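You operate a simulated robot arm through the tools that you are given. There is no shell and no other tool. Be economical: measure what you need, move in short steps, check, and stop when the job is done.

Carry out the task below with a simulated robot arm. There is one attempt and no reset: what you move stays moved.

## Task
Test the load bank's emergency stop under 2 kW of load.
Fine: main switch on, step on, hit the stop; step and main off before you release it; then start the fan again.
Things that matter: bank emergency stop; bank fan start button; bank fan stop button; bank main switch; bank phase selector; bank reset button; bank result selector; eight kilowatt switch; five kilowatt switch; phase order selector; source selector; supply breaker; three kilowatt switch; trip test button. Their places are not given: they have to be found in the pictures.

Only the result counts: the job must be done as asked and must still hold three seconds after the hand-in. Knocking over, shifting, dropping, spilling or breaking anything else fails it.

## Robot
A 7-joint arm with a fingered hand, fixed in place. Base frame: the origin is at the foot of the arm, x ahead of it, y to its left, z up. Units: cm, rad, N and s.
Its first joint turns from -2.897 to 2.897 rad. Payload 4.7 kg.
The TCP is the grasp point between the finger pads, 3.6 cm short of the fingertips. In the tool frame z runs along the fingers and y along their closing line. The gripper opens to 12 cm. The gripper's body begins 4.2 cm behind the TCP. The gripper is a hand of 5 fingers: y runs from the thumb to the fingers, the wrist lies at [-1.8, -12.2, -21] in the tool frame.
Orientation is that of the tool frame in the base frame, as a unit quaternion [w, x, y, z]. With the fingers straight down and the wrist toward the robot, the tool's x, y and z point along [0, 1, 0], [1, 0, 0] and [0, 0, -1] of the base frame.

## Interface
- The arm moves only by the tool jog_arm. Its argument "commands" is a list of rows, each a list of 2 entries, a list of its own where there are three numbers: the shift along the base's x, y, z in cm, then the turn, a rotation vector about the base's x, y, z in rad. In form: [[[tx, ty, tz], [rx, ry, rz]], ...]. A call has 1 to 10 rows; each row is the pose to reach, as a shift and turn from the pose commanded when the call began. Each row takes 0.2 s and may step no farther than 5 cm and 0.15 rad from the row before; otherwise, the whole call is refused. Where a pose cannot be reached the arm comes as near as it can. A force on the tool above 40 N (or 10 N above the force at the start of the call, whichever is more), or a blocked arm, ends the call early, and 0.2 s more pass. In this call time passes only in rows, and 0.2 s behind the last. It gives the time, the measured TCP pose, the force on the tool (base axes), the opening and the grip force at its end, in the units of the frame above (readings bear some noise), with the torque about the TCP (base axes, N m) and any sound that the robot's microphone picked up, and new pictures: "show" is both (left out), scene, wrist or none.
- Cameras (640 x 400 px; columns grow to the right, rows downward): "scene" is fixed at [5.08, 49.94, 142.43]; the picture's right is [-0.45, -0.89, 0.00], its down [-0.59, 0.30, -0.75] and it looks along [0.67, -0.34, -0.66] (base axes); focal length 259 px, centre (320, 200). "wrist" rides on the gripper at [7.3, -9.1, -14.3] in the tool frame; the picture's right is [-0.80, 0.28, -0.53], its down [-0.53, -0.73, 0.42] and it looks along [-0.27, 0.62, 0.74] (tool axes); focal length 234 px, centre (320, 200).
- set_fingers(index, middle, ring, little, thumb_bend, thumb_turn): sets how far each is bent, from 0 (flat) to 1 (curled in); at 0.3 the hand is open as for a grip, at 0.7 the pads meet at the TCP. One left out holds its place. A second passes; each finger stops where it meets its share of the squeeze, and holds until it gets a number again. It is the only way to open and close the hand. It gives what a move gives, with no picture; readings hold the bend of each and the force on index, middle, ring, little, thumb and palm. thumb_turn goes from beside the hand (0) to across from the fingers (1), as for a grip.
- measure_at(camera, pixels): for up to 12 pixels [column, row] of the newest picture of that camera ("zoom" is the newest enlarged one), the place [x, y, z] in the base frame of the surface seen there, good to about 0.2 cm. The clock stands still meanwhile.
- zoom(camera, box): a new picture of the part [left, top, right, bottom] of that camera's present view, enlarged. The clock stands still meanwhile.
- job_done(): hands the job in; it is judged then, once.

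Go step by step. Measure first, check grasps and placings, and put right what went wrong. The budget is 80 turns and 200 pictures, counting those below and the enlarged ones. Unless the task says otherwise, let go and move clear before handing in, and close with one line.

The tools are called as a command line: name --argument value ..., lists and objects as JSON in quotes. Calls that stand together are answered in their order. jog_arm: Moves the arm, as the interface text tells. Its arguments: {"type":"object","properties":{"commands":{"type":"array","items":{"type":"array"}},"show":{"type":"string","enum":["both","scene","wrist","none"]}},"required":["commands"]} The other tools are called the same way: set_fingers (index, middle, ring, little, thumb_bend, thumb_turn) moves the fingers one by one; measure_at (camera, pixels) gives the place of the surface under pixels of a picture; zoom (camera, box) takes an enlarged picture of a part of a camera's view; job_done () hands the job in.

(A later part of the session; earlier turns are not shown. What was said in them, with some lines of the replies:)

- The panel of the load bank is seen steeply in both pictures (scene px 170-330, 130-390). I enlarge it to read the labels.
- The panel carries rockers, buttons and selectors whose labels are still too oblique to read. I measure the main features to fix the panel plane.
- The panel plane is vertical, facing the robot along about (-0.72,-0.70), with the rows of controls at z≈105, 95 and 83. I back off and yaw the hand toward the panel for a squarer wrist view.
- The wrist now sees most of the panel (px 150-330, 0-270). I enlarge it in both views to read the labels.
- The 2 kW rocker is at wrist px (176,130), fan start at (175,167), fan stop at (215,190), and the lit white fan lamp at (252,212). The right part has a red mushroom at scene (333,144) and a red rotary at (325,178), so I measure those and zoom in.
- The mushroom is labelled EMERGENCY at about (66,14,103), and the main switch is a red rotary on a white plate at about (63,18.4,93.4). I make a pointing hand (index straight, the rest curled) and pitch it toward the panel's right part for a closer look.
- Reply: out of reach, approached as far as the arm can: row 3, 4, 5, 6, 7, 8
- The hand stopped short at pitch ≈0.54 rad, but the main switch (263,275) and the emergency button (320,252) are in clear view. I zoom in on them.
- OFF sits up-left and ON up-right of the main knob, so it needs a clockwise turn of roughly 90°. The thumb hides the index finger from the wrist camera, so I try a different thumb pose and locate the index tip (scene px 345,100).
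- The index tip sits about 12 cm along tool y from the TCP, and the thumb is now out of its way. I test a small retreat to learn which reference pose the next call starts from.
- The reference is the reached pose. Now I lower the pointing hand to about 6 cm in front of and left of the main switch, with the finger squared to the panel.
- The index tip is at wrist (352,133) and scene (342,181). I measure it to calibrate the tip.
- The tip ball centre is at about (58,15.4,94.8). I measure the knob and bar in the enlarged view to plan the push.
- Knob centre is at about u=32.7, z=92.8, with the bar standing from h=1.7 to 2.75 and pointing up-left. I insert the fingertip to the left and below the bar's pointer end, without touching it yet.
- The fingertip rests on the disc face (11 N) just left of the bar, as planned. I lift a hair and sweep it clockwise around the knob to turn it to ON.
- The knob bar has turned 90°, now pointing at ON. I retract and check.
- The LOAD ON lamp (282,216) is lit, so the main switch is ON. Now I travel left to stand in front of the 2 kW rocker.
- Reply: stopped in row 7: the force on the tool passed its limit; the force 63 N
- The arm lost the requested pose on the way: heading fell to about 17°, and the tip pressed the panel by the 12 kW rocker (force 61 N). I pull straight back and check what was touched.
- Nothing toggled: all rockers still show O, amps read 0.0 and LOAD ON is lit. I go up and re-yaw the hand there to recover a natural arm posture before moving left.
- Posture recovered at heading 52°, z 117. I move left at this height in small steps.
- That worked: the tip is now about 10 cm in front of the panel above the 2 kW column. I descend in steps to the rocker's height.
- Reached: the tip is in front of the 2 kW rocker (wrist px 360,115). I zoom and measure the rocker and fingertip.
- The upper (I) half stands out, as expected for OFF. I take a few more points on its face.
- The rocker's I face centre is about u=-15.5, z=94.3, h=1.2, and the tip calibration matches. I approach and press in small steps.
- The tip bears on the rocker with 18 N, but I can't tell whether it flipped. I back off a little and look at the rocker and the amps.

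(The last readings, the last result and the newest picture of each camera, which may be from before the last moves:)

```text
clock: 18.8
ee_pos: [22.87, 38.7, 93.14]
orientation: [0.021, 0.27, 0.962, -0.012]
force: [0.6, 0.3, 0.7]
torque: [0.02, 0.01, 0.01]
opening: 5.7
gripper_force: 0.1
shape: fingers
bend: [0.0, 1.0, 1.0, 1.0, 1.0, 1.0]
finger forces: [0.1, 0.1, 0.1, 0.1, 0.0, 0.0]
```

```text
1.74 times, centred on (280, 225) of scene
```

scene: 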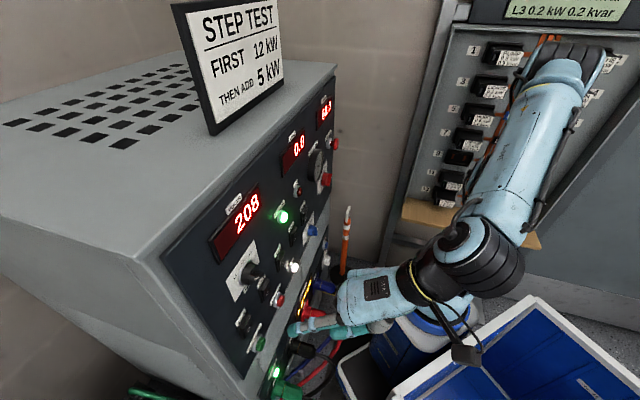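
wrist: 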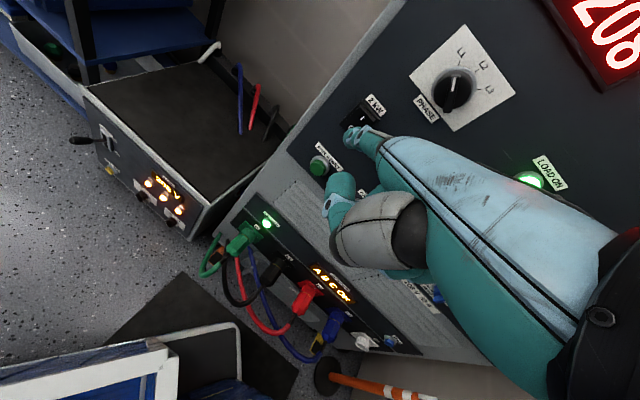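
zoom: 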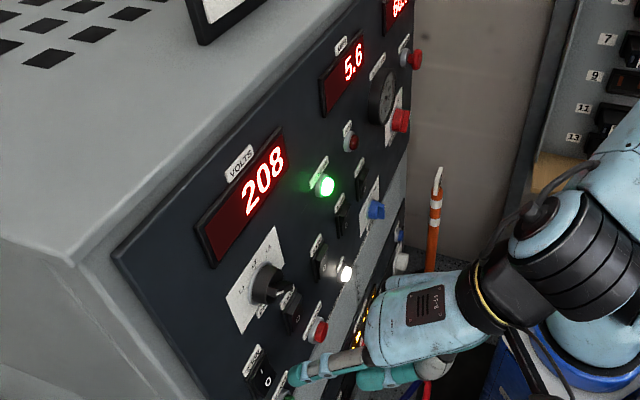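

Amps read 5.6 and the rocker shows I pressed: 2 kW is flowing. Now I go back by the proven path, out, up and then right, toward the emergency stop.

jog_arm --commands '[[[-2.5, -2.5, 2.5], [0, 0, 0]], [[-4.5, -4, 6.5], [0, 0, 0]], [[-4.5, -4, 11], [0, 0, 0]], [[-4.5, -4, 15.5], [0, 0, 0]], [[-4.5, -4, 20], [0, 0, 0]], [[-4.5, -4, 24.3], [0, 0, 0]]]' --show "none"

jog_arm --commands '[[[3, -2.7, 0], [0.01, -0.01, -0.02]], [[6, -5.4, 0], [0.03, -0.02, -0.04]], [[9, -8.1, 0], [0.04, -0.03, -0.06]], [[12, -10.8, 0], [0.05, -0.04, -0.08]], [[15, -13.5, 0], [0.06, -0.05, -0.1]], [[18.5, -15.5, 0], [0.07, -0.05, -0.12]]]' --show "scene"

```text
clock: 20.2
ee_pos: [18.35, 34.69, 117.54]
orientation: [0.022, 0.271, 0.962, -0.012]
force: [-0.2, 0.5, -0.1]
torque: [-0.02, 0.04, 0.01]
opening: 5.67
gripper_force: 0.0
shape: fingers
bend: [0.0, 1.0, 1.0, 1.0, 1.0, 1.0]
finger forces: [0.0, 0.1, 0.0, 0.0, 0.2, 0.0]
```

```text
clock: 21.6
ee_pos: [36.74, 19.47, 117.75]
orientation: [0.035, 0.32, 0.946, 0.028]
force: [4.9, -3.2, -0.5]
torque: [0.24, 0.35, 0.07]
opening: 5.69
gripper_force: 0.0
shape: fingers
bend: [0.0, 1.0, 1.0, 1.0, 1.0, 1.0]
finger forces: [0.0, 0.1, 0.1, 0.1, 0.0, 0.0]
```

scene: 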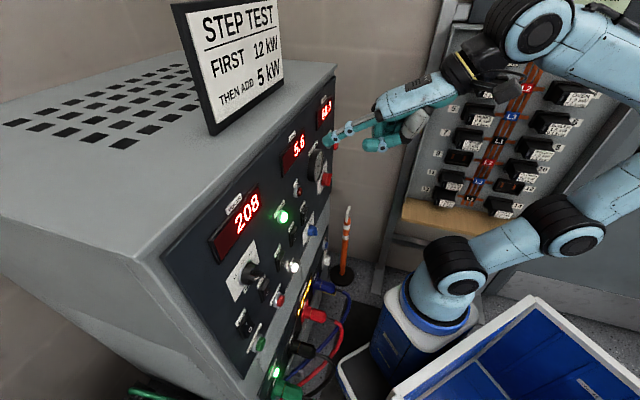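

Amps hold at 5.6. I continue right and down to an approach point in front of the emergency stop.

jog_arm --commands '[[[2.6, -2.2, -2], [0, 0, -0.015]], [[5.1, -4.4, -4], [0, 0, -0.03]], [[7.7, -6.5, -6], [0, 0, -0.045]], [[10.2, -8.7, -8], [0, 0, -0.06]], [[12.8, -10.9, -10], [0, 0, -0.075]], [[15.4, -13, -12], [0, 0, -0.09]], [[17.9, -15.2, -14], [0, 0, -0.1]], [[20.5, -17.4, -16], [0, 0, -0.11]]]'

zoom --camera "scene" --box '[310, 115, 390, 165]'

zoom --camera "wrist" --box '[290, 60, 410, 160]'

```text
clock: 23.4
ee_pos: [57.23, 1.57, 101.68]
orientation: [0.037, 0.379, 0.924, 0.027]
force: [-0.4, -0.8, 1.0]
torque: [-0.01, -0.03, -0.02]
opening: 5.71
gripper_force: 0.1
shape: fingers
bend: [0.0, 1.0, 1.0, 1.0, 1.0, 1.0]
finger forces: [0.0, 0.0, 0.0, 0.0, 0.1, 0.0]
```

scene: 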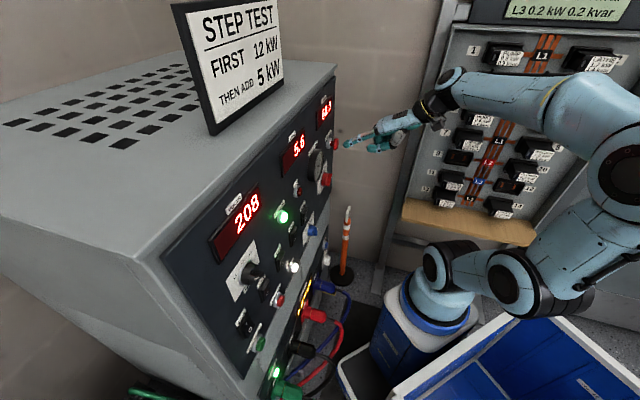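
wrist: 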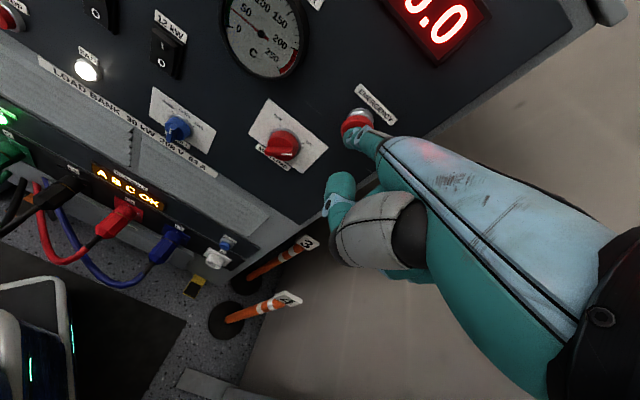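

```text
8.00 times, centred on (350, 140) of scene
```

zoom: 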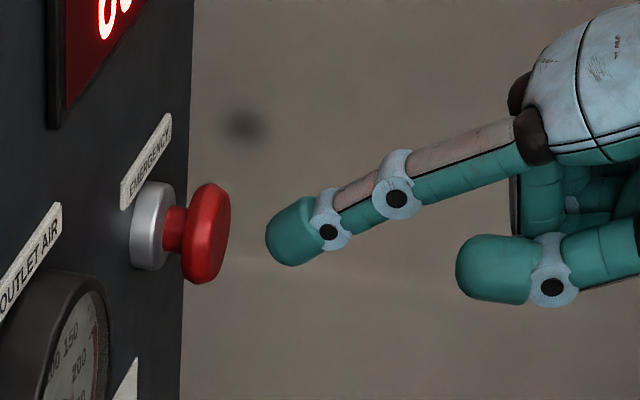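

```text
4.00 times, centred on (350, 110) of wrist
```

zoom: 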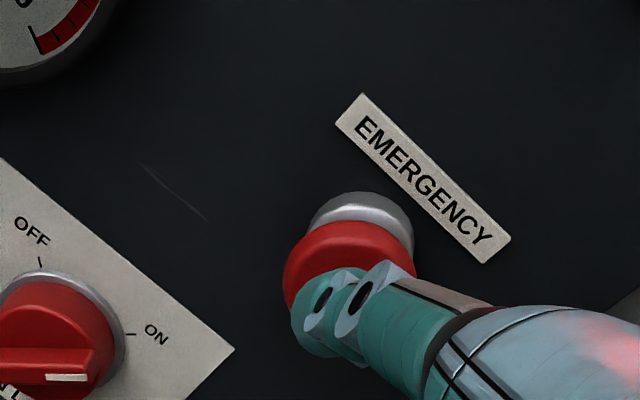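

The tip is about 6.5 cm out, lined up with the mushroom (u≈37.4, z≈103). I push straight in, in small steps.

jog_arm --commands '[[[1.35, 1.48, -0.45], [0, 0, 0]], [[1.7, 1.83, -0.45], [0, 0, 0]], [[2.05, 2.18, -0.45], [0, 0, 0]], [[2.4, 2.53, -0.45], [0, 0, 0]], [[2.7, 2.83, -0.45], [0, 0, 0]], [[2.95, 3.08, -0.45], [0, 0, 0]]]' --show "scene"

zoom --camera "scene" --box '[270, 90, 390, 240]'

```text
clock: 24.8
ee_pos: [60.26, 4.98, 101.13]
orientation: [0.035, 0.38, 0.924, 0.027]
force: [-7.0, -7.5, 1.1]
torque: [0.12, -0.07, 0.13]
opening: 4.26
gripper_force: 5.1
shape: fingers
bend: [0.04, 1.0, 1.0, 1.0, 1.0, 1.0]
finger forces: [10.4, 0.0, 0.1, 0.0, 0.0, 0.0]
heard: click
```

scene: 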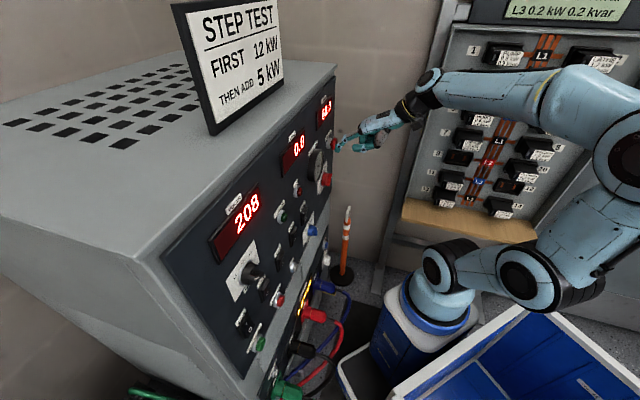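

```text
2.67 times, centred on (330, 165) of scene
```

zoom: 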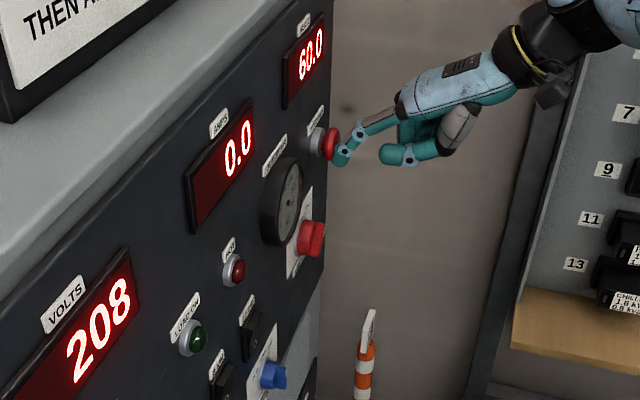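

A click, amps 0.0, LOAD ON and FAN dark: the stop tripped under load. I back away and return via the high path to the 2 kW rocker to switch it off.

jog_arm --commands '[[[-2.9, -3.0, 0.4], [0, 0, 0]], [[-5.5, -0.8, 2.4], [0, 0, 0.015]], [[-8, 1.4, 4.4], [0, 0, 0.03]], [[-10.6, 3.6, 6.4], [0, 0, 0.045]], [[-13.1, 5.7, 8.4], [0, 0, 0.06]], [[-15.7, 7.9, 10.4], [0, 0, 0.075]], [[-18.3, 10, 12.4], [0, 0, 0.09]], [[-20.8, 12.2, 14.4], [0, 0, 0.1]], [[-23.4, 14.4, 16.4], [0, 0, 0.11]]]' --show "scene"

zoom --camera "scene" --box '[210, 110, 350, 400]'

```text
clock: 26.8
ee_pos: [38.13, 18.75, 117.85]
orientation: [0.037, 0.356, 0.934, 0.026]
force: [-4.8, 4.7, 1.0]
torque: [-0.38, -0.48, -0.12]
opening: 5.67
gripper_force: 0.0
shape: fingers
bend: [0.0, 1.0, 1.0, 1.0, 1.0, 1.0]
finger forces: [0.1, 0.0, 0.1, 0.0, 0.0, 0.0]
```

scene: 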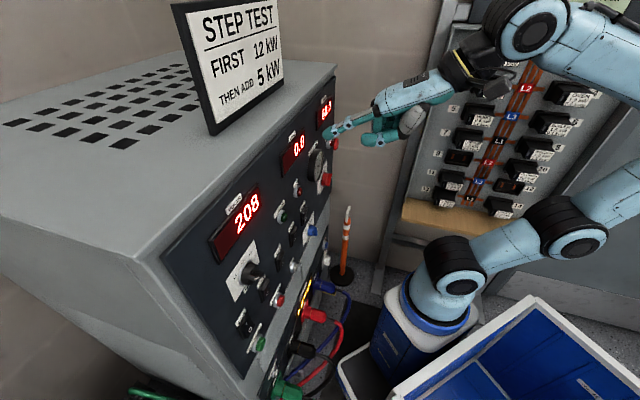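

```text
1.38 times, centred on (280, 255) of scene
```

zoom: 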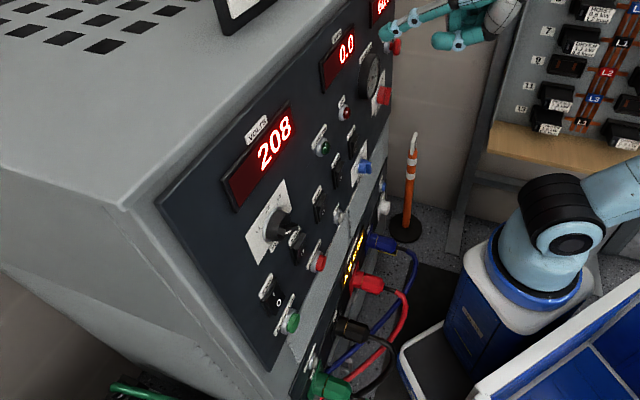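

Back at the high point; volts are still 208. I move left above the 2 kW column again.

jog_arm --commands '[[[-3.3, 2.7, 0], [-0.01, 0.01, 0.03]], [[-6.6, 5.3, 0], [-0.03, 0.02, 0.06]], [[-9.9, 8, 0], [-0.04, 0.03, 0.09]], [[-13.2, 10.7, 0], [-0.05, 0.04, 0.12]], [[-16.5, 13.3, 0], [-0.06, 0.05, 0.15]], [[-19.7, 15.9, 0], [-0.07, 0.05, 0.18]]]' --show "none"

jog_arm --commands '[[[0.1, -0.1, -4.4], [0, 0, 0]], [[0.2, -0.2, -8.8], [0, 0, 0]], [[0.3, -0.3, -13.2], [0, 0, 0]], [[0.4, -0.4, -17.6], [0, 0, 0]], [[0.5, -0.5, -22], [0, 0, 0]]]'

zoom --camera "wrist" --box '[300, 80, 420, 180]'

zoom --camera "scene" --box '[220, 290, 340, 365]'

```text
clock: 28.2
ee_pos: [17.3, 35.49, 117.64]
orientation: [0.02, 0.241, 0.97, -0.009]
force: [-0.2, -0.5, 1.6]
torque: [0.07, 0.0, 0.0]
opening: 5.66
gripper_force: 0.1
shape: fingers
bend: [0.0, 1.0, 1.0, 1.0, 1.0, 1.0]
finger forces: [0.1, 0.0, 0.0, 0.1, 0.0, 0.0]
```

```text
clock: 29.4
ee_pos: [17.68, 34.73, 95.62]
orientation: [0.018, 0.242, 0.97, -0.009]
force: [-0.4, -0.1, 0.2]
torque: [0.02, 0.0, 0.01]
opening: 5.7
gripper_force: 0.1
shape: fingers
bend: [0.0, 1.0, 1.0, 1.0, 1.0, 1.0]
finger forces: [0.0, 0.0, 0.1, 0.1, 0.0, 0.0]
```

scene: 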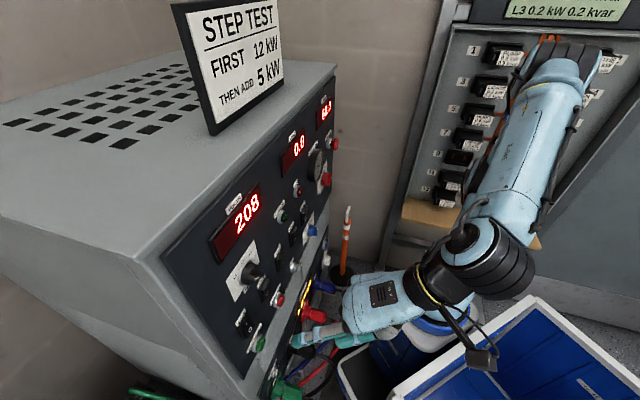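
wrist: 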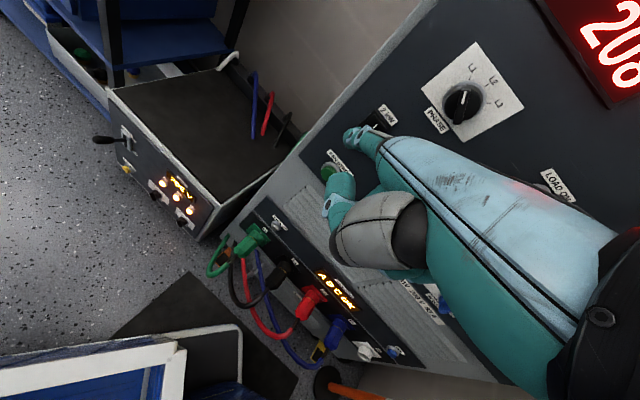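

```text
4.00 times, centred on (360, 130) of wrist
```

zoom: 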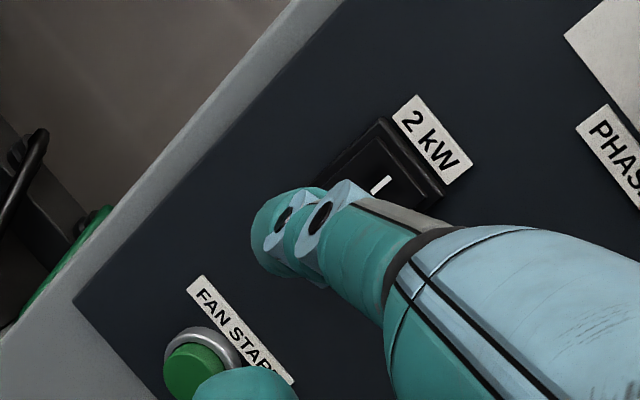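

```text
5.33 times, centred on (280, 328) of scene
```

zoom: 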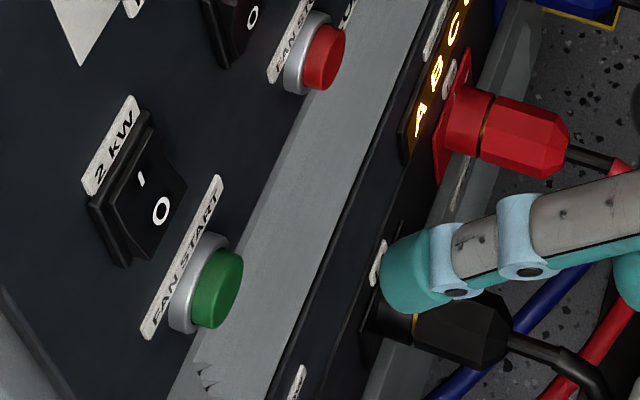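

The O half now stands out (scene zoom 162,210). The tip is at u≈-17.0, h≈12, z≈96.7, so I approach and press the lower half at z≈91.3.

jog_arm --commands '[[[2.5, 1, -3.5], [0, 0, 0]], [[5, 3.2, -5.35], [0, 0, 0]], [[7.23, 5.21, -5.35], [0, 0, 0]], [[7.65, 5.63, -5.35], [0, 0, 0]], [[8.08, 6.06, -5.35], [0, 0, 0]], [[8.43, 6.41, -5.35], [0, 0, 0]], [[8.65, 6.62, -5.35], [0, 0, 0]], [[8.0, 6.0, -5.35], [0, 0, 0]], [[6, 4, -5.35], [0, 0, 0]]]' --show "none"

zoom --camera "scene" --box '[220, 290, 340, 365]'

zoom --camera "wrist" --box '[300, 60, 420, 160]'

```text
clock: 31.4
ee_pos: [23.6, 38.58, 90.3]
orientation: [0.02, 0.242, 0.97, -0.01]
force: [-0.5, -0.4, 0.3]
torque: [0.05, 0.02, 0.04]
opening: 5.7
gripper_force: 0.0
shape: fingers
bend: [0.0, 1.0, 1.0, 1.0, 1.0, 1.0]
finger forces: [0.0, 0.0, 0.0, 0.1, 0.0, 0.1]
```

```text
5.33 times, centred on (280, 328) of scene
```

zoom: 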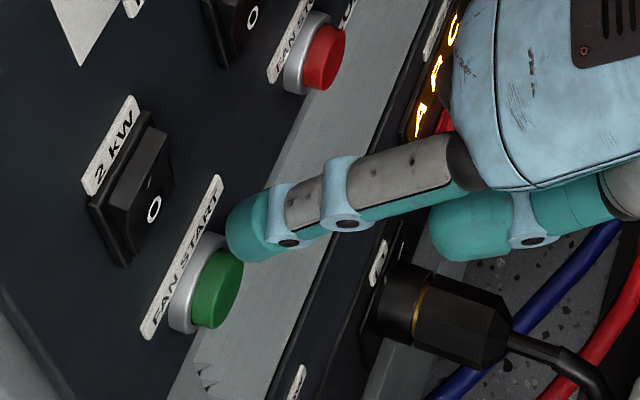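

```text
4.00 times, centred on (360, 110) of wrist
```

zoom: 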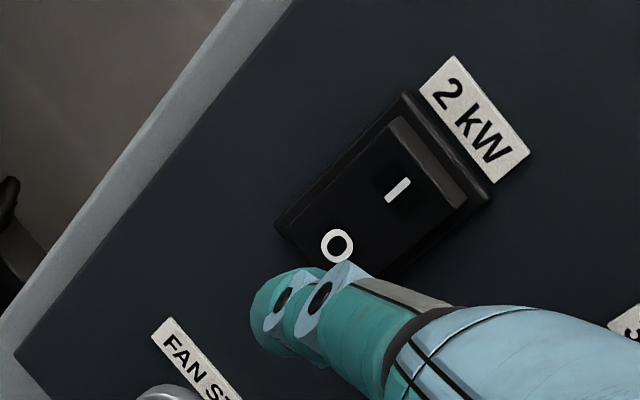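

The 2 kW rocker is back to O (the upper half stands out again). I retreat up and across to the right for the main switch.

jog_arm --commands '[[[-3, -2, 2.5], [0, 0, 0]], [[-5.3, -4, 6], [0, 0, 0]], [[-5.3, -4, 10.5], [0, 0, 0]], [[-5.3, -4, 15], [0, 0, 0]], [[-5.3, -4, 19.5], [0, 0, 0]], [[-5.3, -4, 24], [0, 0, 0]], [[-5.3, -4, 27.2], [0, 0, 0]]]' --show "none"

jog_arm --commands '[[[3.3, -2.7, 0], [0.01, -0.01, -0.03]], [[6.6, -5.3, 0], [0.03, -0.02, -0.06]], [[9.9, -8, 0], [0.04, -0.03, -0.09]], [[13.2, -10.7, 0], [0.05, -0.04, -0.12]], [[16.5, -13.3, 0], [0.06, -0.05, -0.15]], [[19.7, -15.9, 0], [0.07, -0.05, -0.18]]]' --show "none"

```text
clock: 33.0
ee_pos: [18.25, 34.72, 117.48]
orientation: [0.02, 0.242, 0.97, -0.01]
force: [0.6, 0.8, 0.4]
torque: [-0.01, 0.01, 0.03]
opening: 5.69
gripper_force: 0.2
shape: fingers
bend: [0.0, 1.0, 1.0, 1.0, 1.0, 1.0]
finger forces: [0.0, 0.0, 0.1, 0.1, 0.1, 0.0]
```

```text
clock: 34.4
ee_pos: [37.64, 18.9, 117.51]
orientation: [0.034, 0.324, 0.945, 0.029]
force: [3.6, -2.3, -0.4]
torque: [0.22, 0.27, 0.02]
opening: 5.69
gripper_force: 0.1
shape: fingers
bend: [0.0, 1.0, 1.0, 1.0, 1.0, 1.0]
finger forces: [0.0, 0.0, 0.0, 0.0, 0.0, 0.0]
```

At the high-right point. I now descend to an approach point in front of and right of the main switch's bar.

jog_arm --commands '[[[2.2, -2, -3.4], [0, 0, -0.015]], [[4.3, -4, -6.8], [0, 0, -0.03]], [[6.5, -5.9, -10.3], [0, 0, -0.045]], [[8.6, -7.9, -13.7], [0, 0, -0.06]], [[10.8, -9.9, -17.1], [0, 0, -0.075]], [[13, -11.9, -20.5], [0, 0, -0.09]], [[15.1, -13.8, -24], [0, 0, -0.105]], [[17.3, -15.8, -27.4], [0, 0, -0.12]]]' --show "scene"

zoom --camera "scene" --box '[300, 150, 380, 200]'

zoom --camera "wrist" --box '[290, 80, 410, 180]'

```text
clock: 36.2
ee_pos: [55.56, 3.25, 90.05]
orientation: [0.036, 0.384, 0.922, 0.027]
force: [0.1, -0.8, 1.0]
torque: [-0.01, -0.02, -0.01]
opening: 5.7
gripper_force: 0.2
shape: fingers
bend: [0.0, 1.0, 1.0, 1.0, 1.0, 1.0]
finger forces: [0.1, 0.0, 0.0, 0.0, 0.0, 0.0]
```

scene: 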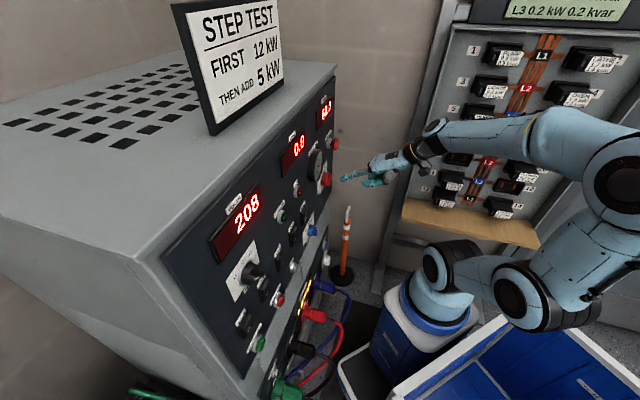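

```text
8.00 times, centred on (340, 175) of scene
```

zoom: 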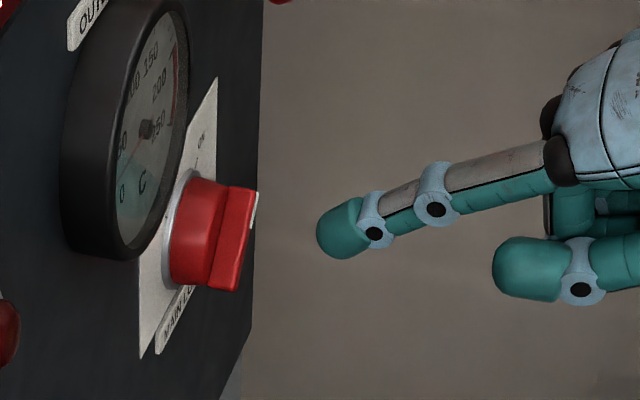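

```text
4.00 times, centred on (350, 130) of wrist
```

zoom: 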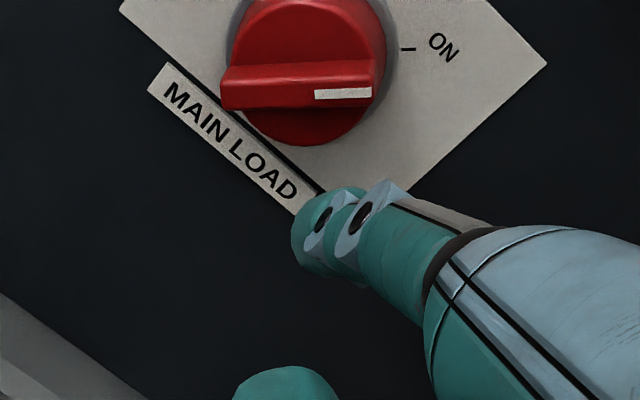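

The tip sits right of and below the bar, about 3.5 cm out. I insert it beside the bar and sweep counter-clockwise to OFF, then retract.

jog_arm --commands '[[[1.2, 1.4, 0.1], [0, 0, 0]], [[2.34, 2.61, 0.1], [0, 0, 0]], [[1.89, 3.06, 0.7], [0, 0, 0]], [[1.85, 3.11, 1.27], [0, 0, 0]], [[1.6, 3.35, 1.9], [0, 0, 0]], [[1.28, 3.67, 2.26], [0, 0, 0]], [[0.79, 4.17, 2.46], [0, 0, 0]], [[0.58, 4.38, 2.46], [0, 0, 0]], [[-2.2, 1.6, 2.46], [0, 0, 0]]]' --show "scene"

zoom --camera "scene" --box '[300, 150, 380, 200]'

zoom --camera "wrist" --box '[270, 80, 430, 200]'

```text
clock: 38.2
ee_pos: [53.09, 4.72, 92.5]
orientation: [0.037, 0.384, 0.922, 0.027]
force: [-0.6, -0.2, -0.4]
torque: [0.01, -0.01, -0.01]
opening: 5.72
gripper_force: 0.1
shape: fingers
bend: [0.0, 1.0, 1.0, 1.0, 1.0, 1.0]
finger forces: [0.0, 0.1, 0.0, 0.1, 0.0, 0.0]
```

scene: 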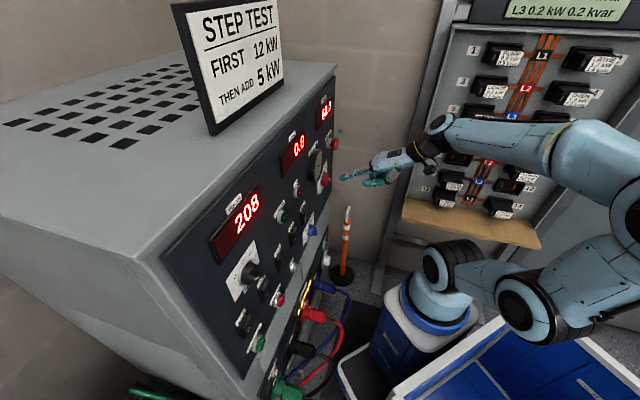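

```text
8.00 times, centred on (340, 175) of scene
```

zoom: 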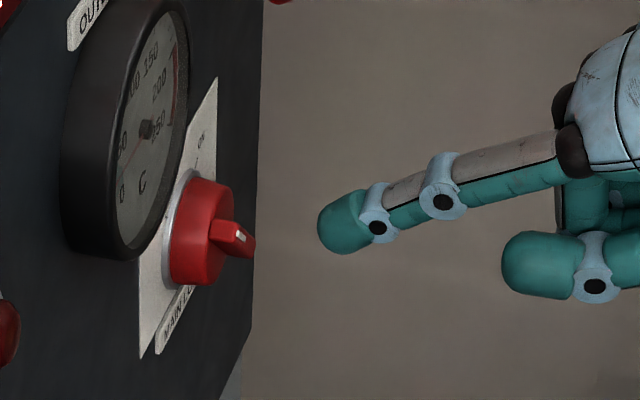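

```text
3.33 times, centred on (350, 140) of wrist
```

zoom: 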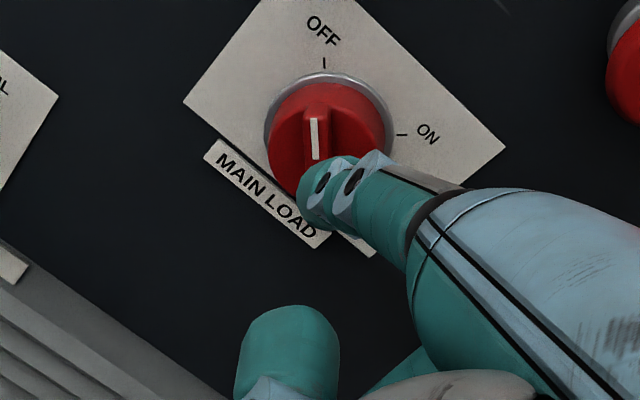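

The main switch is OFF. Now I look at the emergency button to see how it releases.

zoom --camera "scene" --box '[315, 125, 355, 155]'

zoom --camera "wrist" --box '[400, 60, 500, 140]'

measure_at --camera "scene" --pixels '[[335, 144], [333, 139], [334, 149], [329, 143], [331, 144], [336, 142]]'

```text
13.33 times, centred on (335, 140) of scene
```

zoom: 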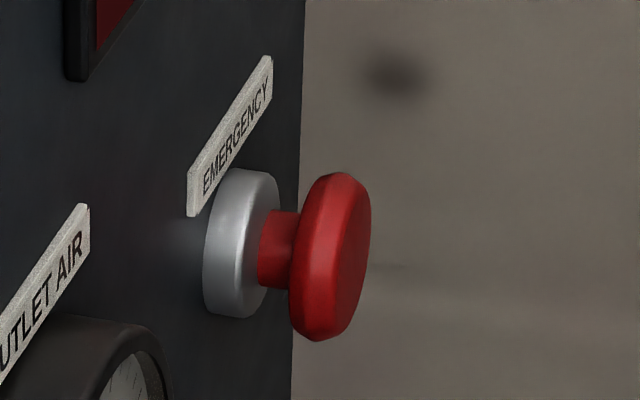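

```text
5.00 times, centred on (450, 100) of wrist
```

zoom: 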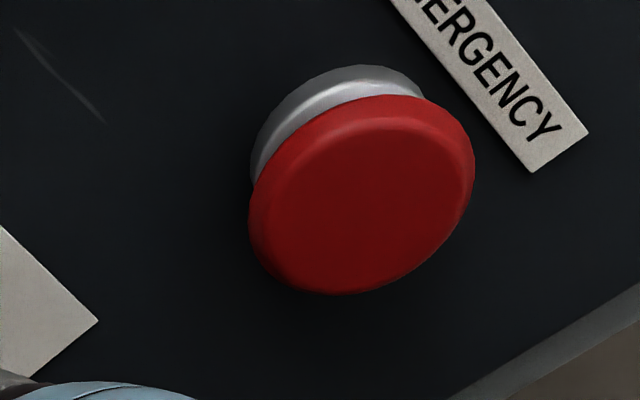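

```text
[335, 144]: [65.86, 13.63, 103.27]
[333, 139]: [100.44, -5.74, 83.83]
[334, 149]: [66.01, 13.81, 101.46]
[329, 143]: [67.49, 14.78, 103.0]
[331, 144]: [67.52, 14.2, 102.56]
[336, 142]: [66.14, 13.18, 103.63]
```

The mushroom looks fully out again, so its latch state isn't visible from the button itself. I read the lower panel's lamp and buttons for a status indication.

zoom --camera "scene" --box '[255, 330, 315, 400]'

zoom --camera "wrist" --box '[170, 200, 270, 280]'

zoom --camera "wrist" --box '[0, 0, 640, 400]'

```text
5.71 times, centred on (285, 365) of scene
```

zoom: 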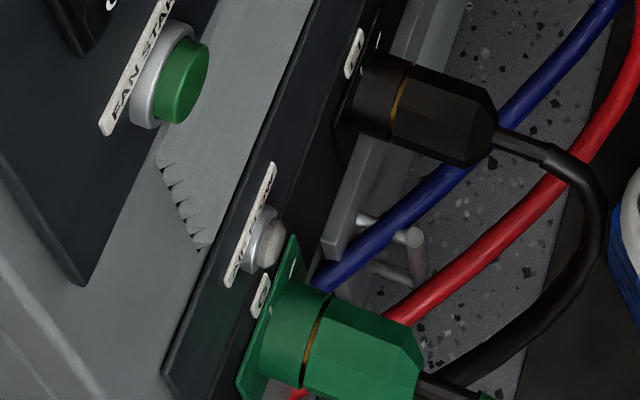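

```text
5.00 times, centred on (220, 240) of wrist
```

zoom: 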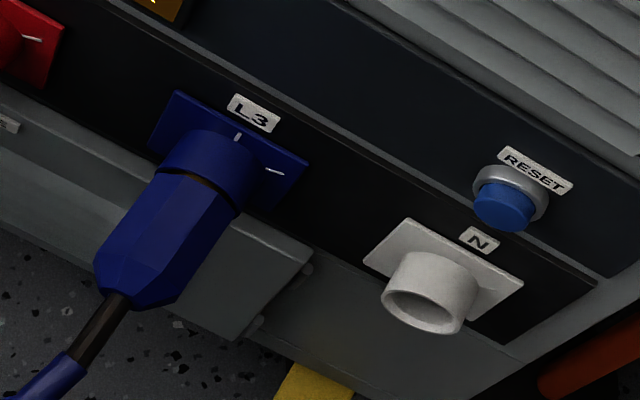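

```text
1.00 times, centred on (320, 200) of wrist
```

zoom: 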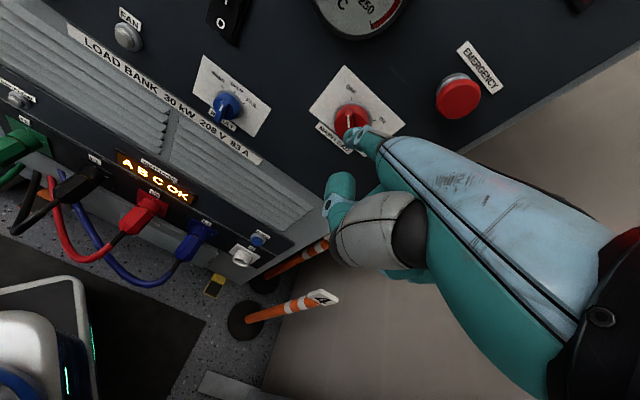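

The lamp above the green socket has gone dark and there's a blue RESET at the lower right. I read the lamp's label.

zoom --camera "scene" --box '[268, 354, 292, 386]'

zoom --camera "wrist" --box '[0, 70, 70, 130]'

```text
12.50 times, centred on (280, 370) of scene
```

zoom: 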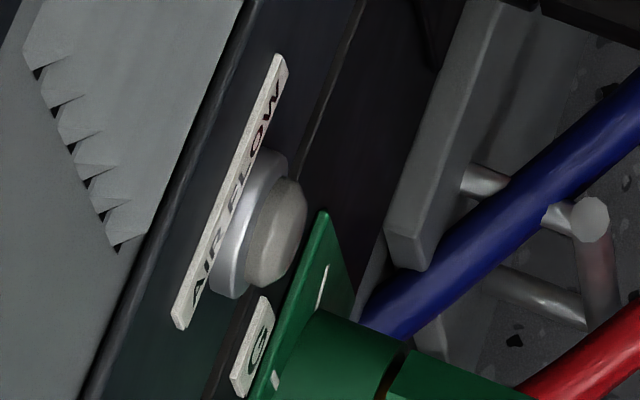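

```text
6.67 times, centred on (35, 100) of wrist
```

zoom: 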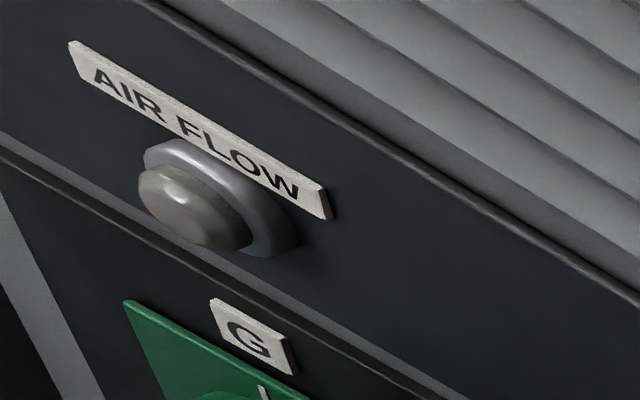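

That is just AIR FLOW, dark because the fan stopped, so it says nothing of the latch. I measure the mushroom's front to compare with its protrusion before the press (h≈3.05).

measure_at --camera "wrist" --pixels '[[458, 97], [462, 102], [452, 95], [465, 92], [458, 108], [456, 76], [472, 88], [440, 105], [430, 70], [490, 110]]'

```text
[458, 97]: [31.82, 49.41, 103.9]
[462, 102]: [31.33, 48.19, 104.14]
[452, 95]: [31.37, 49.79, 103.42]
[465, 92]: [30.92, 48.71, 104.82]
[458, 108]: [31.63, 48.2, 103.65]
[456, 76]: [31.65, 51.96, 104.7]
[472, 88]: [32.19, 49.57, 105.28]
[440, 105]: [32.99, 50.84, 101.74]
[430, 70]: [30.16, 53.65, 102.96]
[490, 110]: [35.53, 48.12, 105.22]
```

Those used an older wrist picture; I take a fresh enlarged one and measure in that.

zoom --camera "wrist" --box '[400, 60, 500, 140]'

measure_at --camera "zoom" --pixels '[[350, 200], [360, 150], [300, 200], [400, 200], [370, 240], [330, 83], [300, 50], [260, 200], [465, 170], [340, 270]]'

```text
5.00 times, centred on (450, 100) of wrist
```

zoom: 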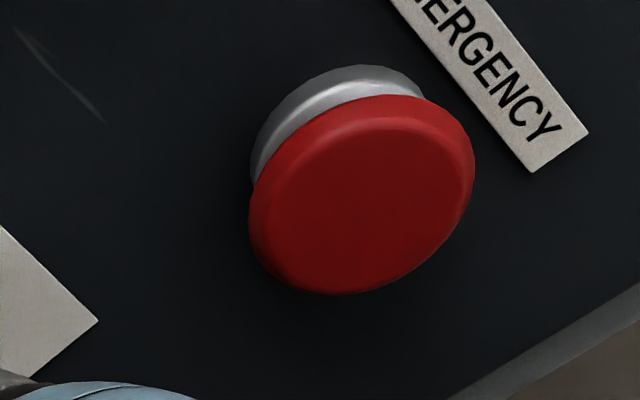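

```text
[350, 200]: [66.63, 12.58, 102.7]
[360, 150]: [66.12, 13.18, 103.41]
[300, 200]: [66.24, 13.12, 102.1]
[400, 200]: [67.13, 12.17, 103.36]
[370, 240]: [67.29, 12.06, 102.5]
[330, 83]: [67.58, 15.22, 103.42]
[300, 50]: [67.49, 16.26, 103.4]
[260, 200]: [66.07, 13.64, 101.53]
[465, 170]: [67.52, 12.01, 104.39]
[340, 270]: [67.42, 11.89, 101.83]
```

The front is at h≈3.05, just as before the press, so the head springs back and any latch is internal. With step and main off, I press it once more, as a push-push latch would need, and listen.

jog_arm --commands '[[[1.3, -1.0, 3.1], [0, 0, 0]], [[2.7, -2, 6.2], [0, 0, 0]], [[4.1, -3.1, 9.0], [0, 0, 0]], [[5.45, -1.6, 8.75], [0, 0, 0]], [[5.9, -1.15, 8.75], [0, 0, 0]], [[6.35, -0.7, 8.75], [0, 0, 0]], [[6.7, -0.35, 8.75], [0, 0, 0]], [[7.05, 0, 8.75], [0, 0, 0]]]' --show "none"

zoom --camera "scene" --box '[315, 125, 355, 155]'

```text
clock: 40.0
ee_pos: [60.25, 4.58, 101.17]
orientation: [0.036, 0.385, 0.922, 0.027]
force: [-8.5, -8.0, 2.0]
torque: [0.11, -0.09, 0.05]
opening: 4.44
gripper_force: 5.2
shape: fingers
bend: [0.04, 1.0, 1.0, 1.0, 1.0, 1.0]
finger forces: [10.9, 0.0, 0.0, 0.1, 0.0, 0.0]
heard: click
```

```text
13.33 times, centred on (335, 140) of scene
```

zoom: 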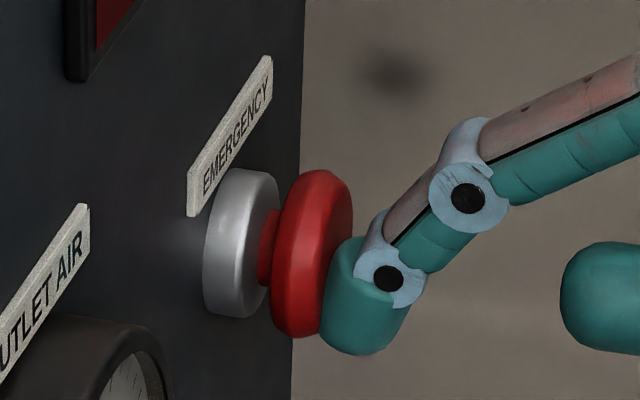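

Another click, so it behaves as a push-push latch. I go back via the high path to press FAN START, which will confirm the release.

jog_arm --commands '[[[-2.9, -3.0, 0.4], [0, 0, 0]], [[-5.5, -0.8, 2.4], [0, 0, 0.015]], [[-8, 1.4, 4.4], [0, 0, 0.03]], [[-10.6, 3.6, 6.4], [0, 0, 0.045]], [[-13.1, 5.7, 8.4], [0, 0, 0.06]], [[-15.7, 7.9, 10.4], [0, 0, 0.075]], [[-18.3, 10, 12.4], [0, 0, 0.09]], [[-20.8, 12.2, 14.4], [0, 0, 0.1]], [[-23.4, 14.4, 16.4], [0, 0, 0.11]]]' --show "none"

jog_arm --commands '[[[-3.3, 2.7, 0], [-0.01, 0.01, 0.03]], [[-6.6, 5.3, 0], [-0.03, 0.02, 0.06]], [[-9.9, 8, 0], [-0.04, 0.03, 0.09]], [[-13.2, 10.7, 0], [-0.05, 0.04, 0.12]], [[-16.5, 13.3, 0], [-0.06, 0.05, 0.15]], [[-19.7, 15.9, 0], [-0.07, 0.05, 0.18]]]' --show "none"

jog_arm --commands '[[[0.1, -0.1, -4.4], [0, 0, 0]], [[0.2, -0.2, -8.8], [0, 0, 0]], [[0.3, -0.3, -13.2], [0, 0, 0]], [[0.4, -0.4, -17.6], [0, 0, 0]], [[0.5, -0.5, -22], [0, 0, 0]], [[0.5, -0.5, -26.4], [0, 0, 0]], [[0.5, -0.5, -30], [0, 0, 0]]]'

zoom --camera "wrist" --box '[290, 80, 430, 190]'

zoom --camera "scene" --box '[220, 310, 340, 385]'

```text
clock: 42.0
ee_pos: [38.31, 18.1, 117.48]
orientation: [0.037, 0.368, 0.929, 0.028]
force: [-5.6, 4.0, 0.2]
torque: [-0.34, -0.51, -0.1]
opening: 5.66
gripper_force: 0.1
shape: fingers
bend: [0.0, 1.0, 1.0, 1.0, 1.0, 1.0]
finger forces: [0.1, 0.0, 0.0, 0.0, 0.0, 0.1]
```

```text
clock: 43.4
ee_pos: [17.0, 35.03, 117.73]
orientation: [0.02, 0.246, 0.969, -0.01]
force: [1.1, 0.6, 0.2]
torque: [0.05, 0.01, 0.01]
opening: 5.73
gripper_force: 0.0
shape: fingers
bend: [0.0, 1.0, 1.0, 1.0, 1.0, 1.0]
finger forces: [0.0, 0.1, 0.0, 0.1, 0.0, 0.0]
```

```text
clock: 45.0
ee_pos: [17.67, 34.11, 87.83]
orientation: [0.019, 0.246, 0.969, -0.01]
force: [-0.3, -0.4, 0.9]
torque: [0.0, 0.03, 0.06]
opening: 5.68
gripper_force: 0.1
shape: fingers
bend: [0.0, 1.0, 1.0, 1.0, 1.0, 1.0]
finger forces: [0.0, 0.0, 0.0, 0.0, 0.0, 0.0]
```

scene: 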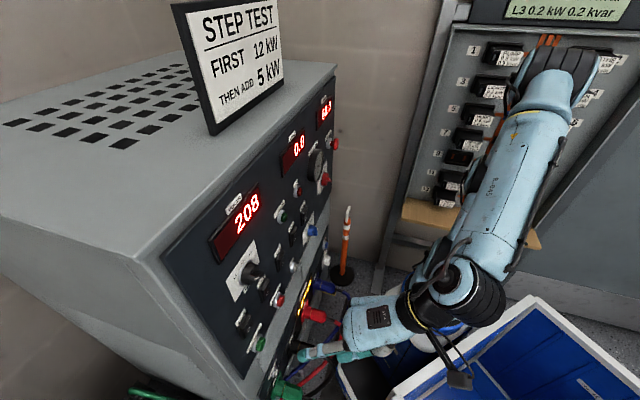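
wrist: 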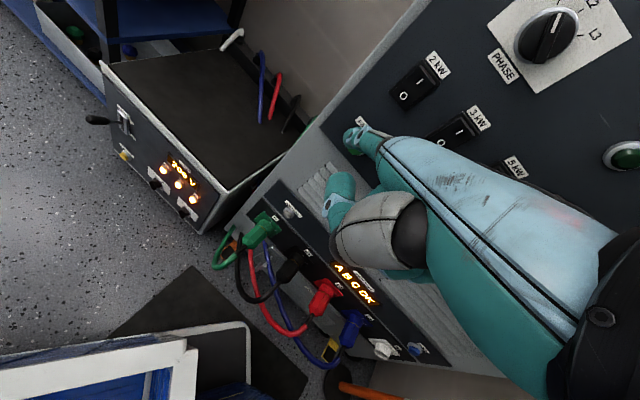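

```text
3.64 times, centred on (360, 135) of wrist
```

zoom: 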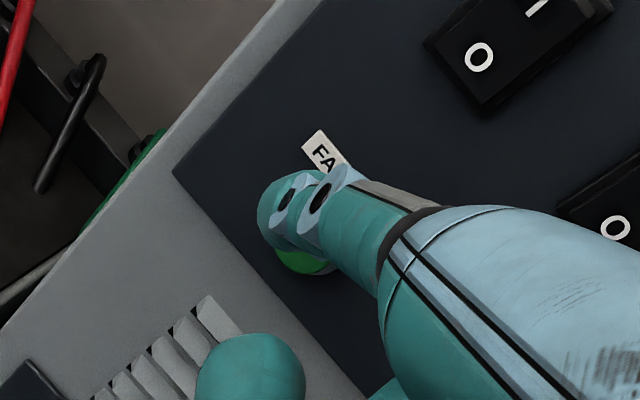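

```text
5.33 times, centred on (280, 348) of scene
```

zoom: 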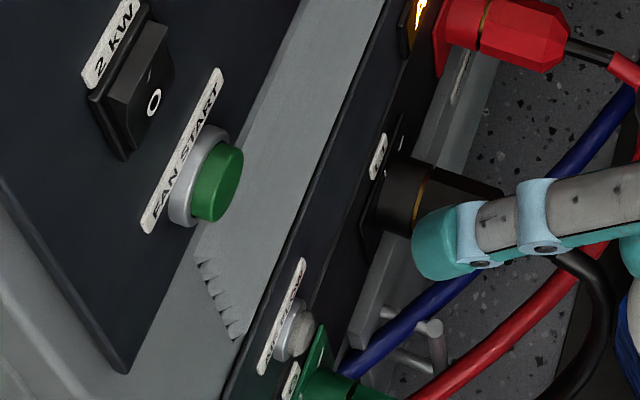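

The tip is out in front and above FAN START. I measure the button's face.

measure_at --camera "zoom" --pixels '[[233, 180], [230, 195], [238, 160], [225, 205], [237, 175], [215, 170], [430, 250], [185, 180]]'

```text
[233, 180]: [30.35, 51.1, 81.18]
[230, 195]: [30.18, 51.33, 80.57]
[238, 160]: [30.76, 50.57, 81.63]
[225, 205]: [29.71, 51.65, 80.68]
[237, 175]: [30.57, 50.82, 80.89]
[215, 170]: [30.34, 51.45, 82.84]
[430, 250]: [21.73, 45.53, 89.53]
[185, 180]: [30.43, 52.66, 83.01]
```

Face centre is about u=-14.9, z=82, h=1.65. Before approaching I check thumb clearance against the plugs below.

measure_at --camera "wrist" --pixels '[[340, 185], [333, 190], [335, 215], [262, 228], [252, 240], [290, 210], [285, 268], [300, 260], [330, 255]]'

measure_at --camera "scene" --pixels '[[343, 356], [350, 354], [310, 390], [297, 388], [312, 348], [283, 388]]'

```text
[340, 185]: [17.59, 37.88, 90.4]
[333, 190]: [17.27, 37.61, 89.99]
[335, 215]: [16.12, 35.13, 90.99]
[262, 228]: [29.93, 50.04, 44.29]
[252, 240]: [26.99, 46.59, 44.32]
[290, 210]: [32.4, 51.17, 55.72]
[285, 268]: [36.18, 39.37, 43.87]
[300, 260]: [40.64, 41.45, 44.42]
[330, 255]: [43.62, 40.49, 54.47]
```

```text
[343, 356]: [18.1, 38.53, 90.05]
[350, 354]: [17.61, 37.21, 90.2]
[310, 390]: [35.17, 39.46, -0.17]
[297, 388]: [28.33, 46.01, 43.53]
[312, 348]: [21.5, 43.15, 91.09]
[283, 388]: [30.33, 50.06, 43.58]
```

The plugs are far below (z<56), so there's ample clearance. I press FAN START, then back off.

jog_arm --commands '[[[2.2, 0.8, -4.2], [0, 0, 0]], [[4.8, 2.9, -6.85], [0, 0, 0]], [[7.44, 5.14, -6.85], [0, 0, 0]], [[7.94, 5.63, -6.85], [0, 0, 0]], [[8.29, 5.99, -6.85], [0, 0, 0]], [[8.57, 6.27, -6.85], [0, 0, 0]], [[8.79, 6.48, -6.85], [0, 0, 0]]]' --show "scene"

zoom --camera "scene" --box '[220, 240, 340, 400]'

```text
clock: 46.6
ee_pos: [26.4, 40.9, 80.73]
orientation: [0.02, 0.246, 0.969, -0.011]
force: [-6.9, -5.6, -3.0]
torque: [-0.26, 0.16, 0.53]
opening: 4.96
gripper_force: 4.9
shape: fingers
bend: [0.04, 1.0, 1.0, 1.0, 1.0, 1.0]
finger forces: [9.5, 0.0, 0.0, 0.0, 0.0, 0.1]
heard: click
```

scene: 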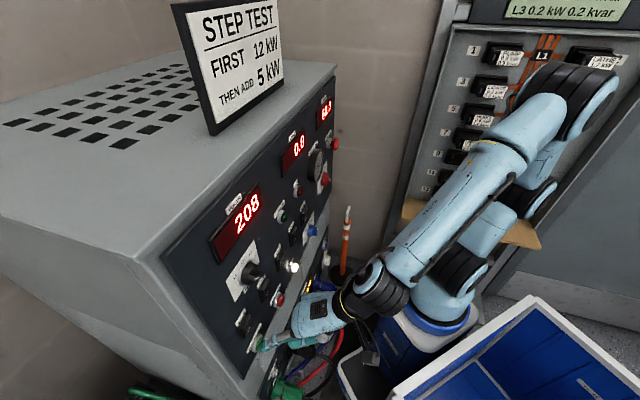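

```text
2.50 times, centred on (280, 320) of scene
```

zoom: 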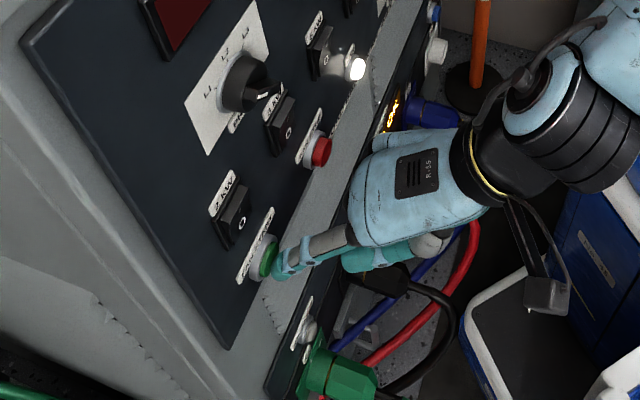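

The FAN lamp (292,266) lit with the click, so the stop is released and the fan started. I back away and check the airflow lamp and all the controls.

jog_arm --commands '[[[-2.8, -2.8, 0], [0, 0, 0]], [[-5.6, -4.8, 2], [0, 0, 0]], [[-8.5, -6.3, 5], [0, 0, 0]], [[-8.5, -6.3, 9.5], [0, 0, 0]], [[-8.5, -6.3, 14], [0, 0, 0]], [[-8.5, -6.3, 18.5], [0, 0, 0]], [[-8.5, -6.3, 23], [0, 0, 0]]]'

zoom --camera "scene" --box '[210, 110, 350, 400]'

zoom --camera "scene" --box '[220, 200, 340, 400]'

```text
clock: 48.2
ee_pos: [17.94, 34.82, 103.92]
orientation: [0.021, 0.246, 0.969, -0.01]
force: [0.2, -0.3, -1.2]
torque: [0.02, -0.02, -0.02]
opening: 5.7
gripper_force: 0.0
shape: fingers
bend: [0.0, 1.0, 1.0, 1.0, 1.0, 1.0]
finger forces: [0.0, 0.1, 0.0, 0.0, 0.1, 0.0]
```

scene: 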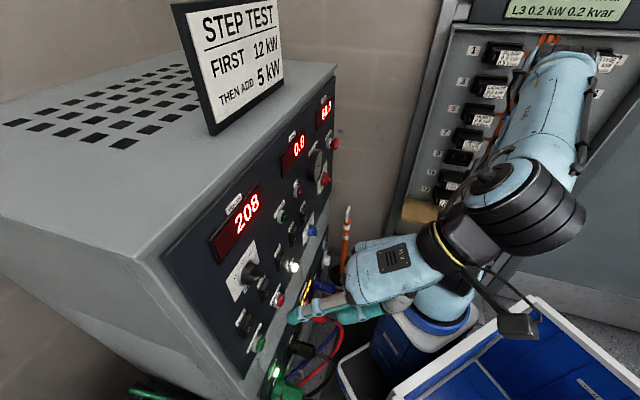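
wrist: 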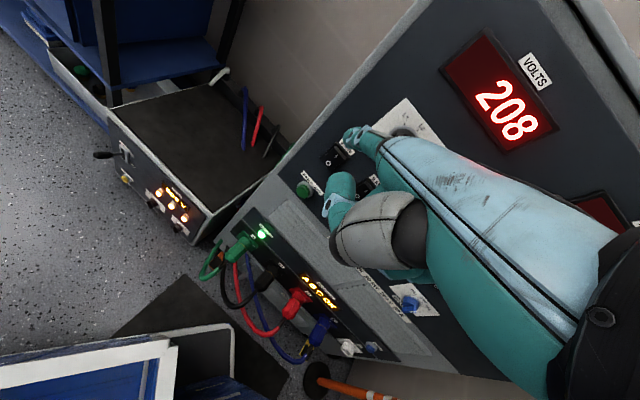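

```text
1.38 times, centred on (280, 255) of scene
```

zoom: 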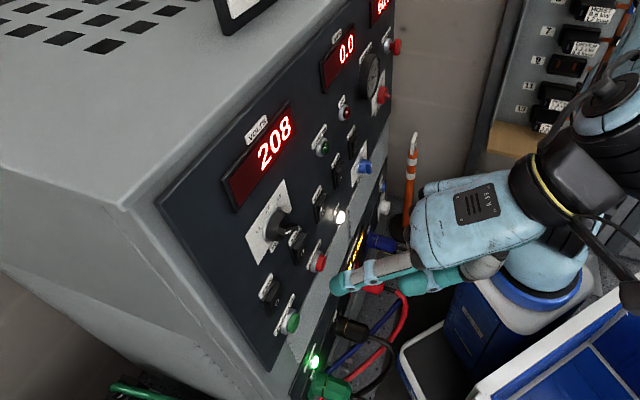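

```text
2.00 times, centred on (280, 300) of scene
```

zoom: 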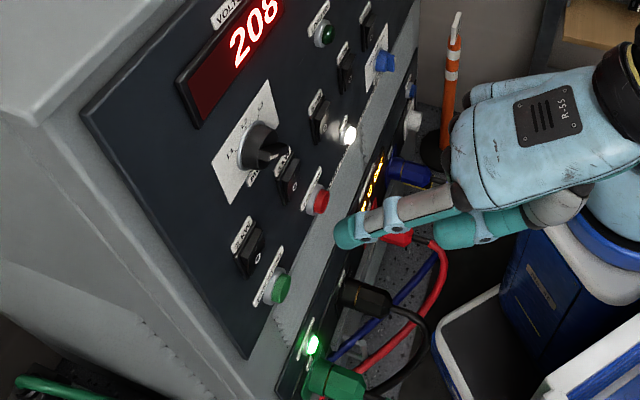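

FAN and AIR FLOW are lit, LOAD ON is dark, amps read 0.0, all rockers show O, and the hand is clear. I hand the job in.

job_done

```text
The job is handed in.
```

The emergency stop passed its test at 2 kW: it cut the load from 5.6 A to 0. I switched the step and main off before releasing it, then restarted the fan, and FAN and AIR FLOW are lit. While moving across, the finger pressed the panel by the 12 kW switch at about 61 N, but no switch flipped and I saw no damage.
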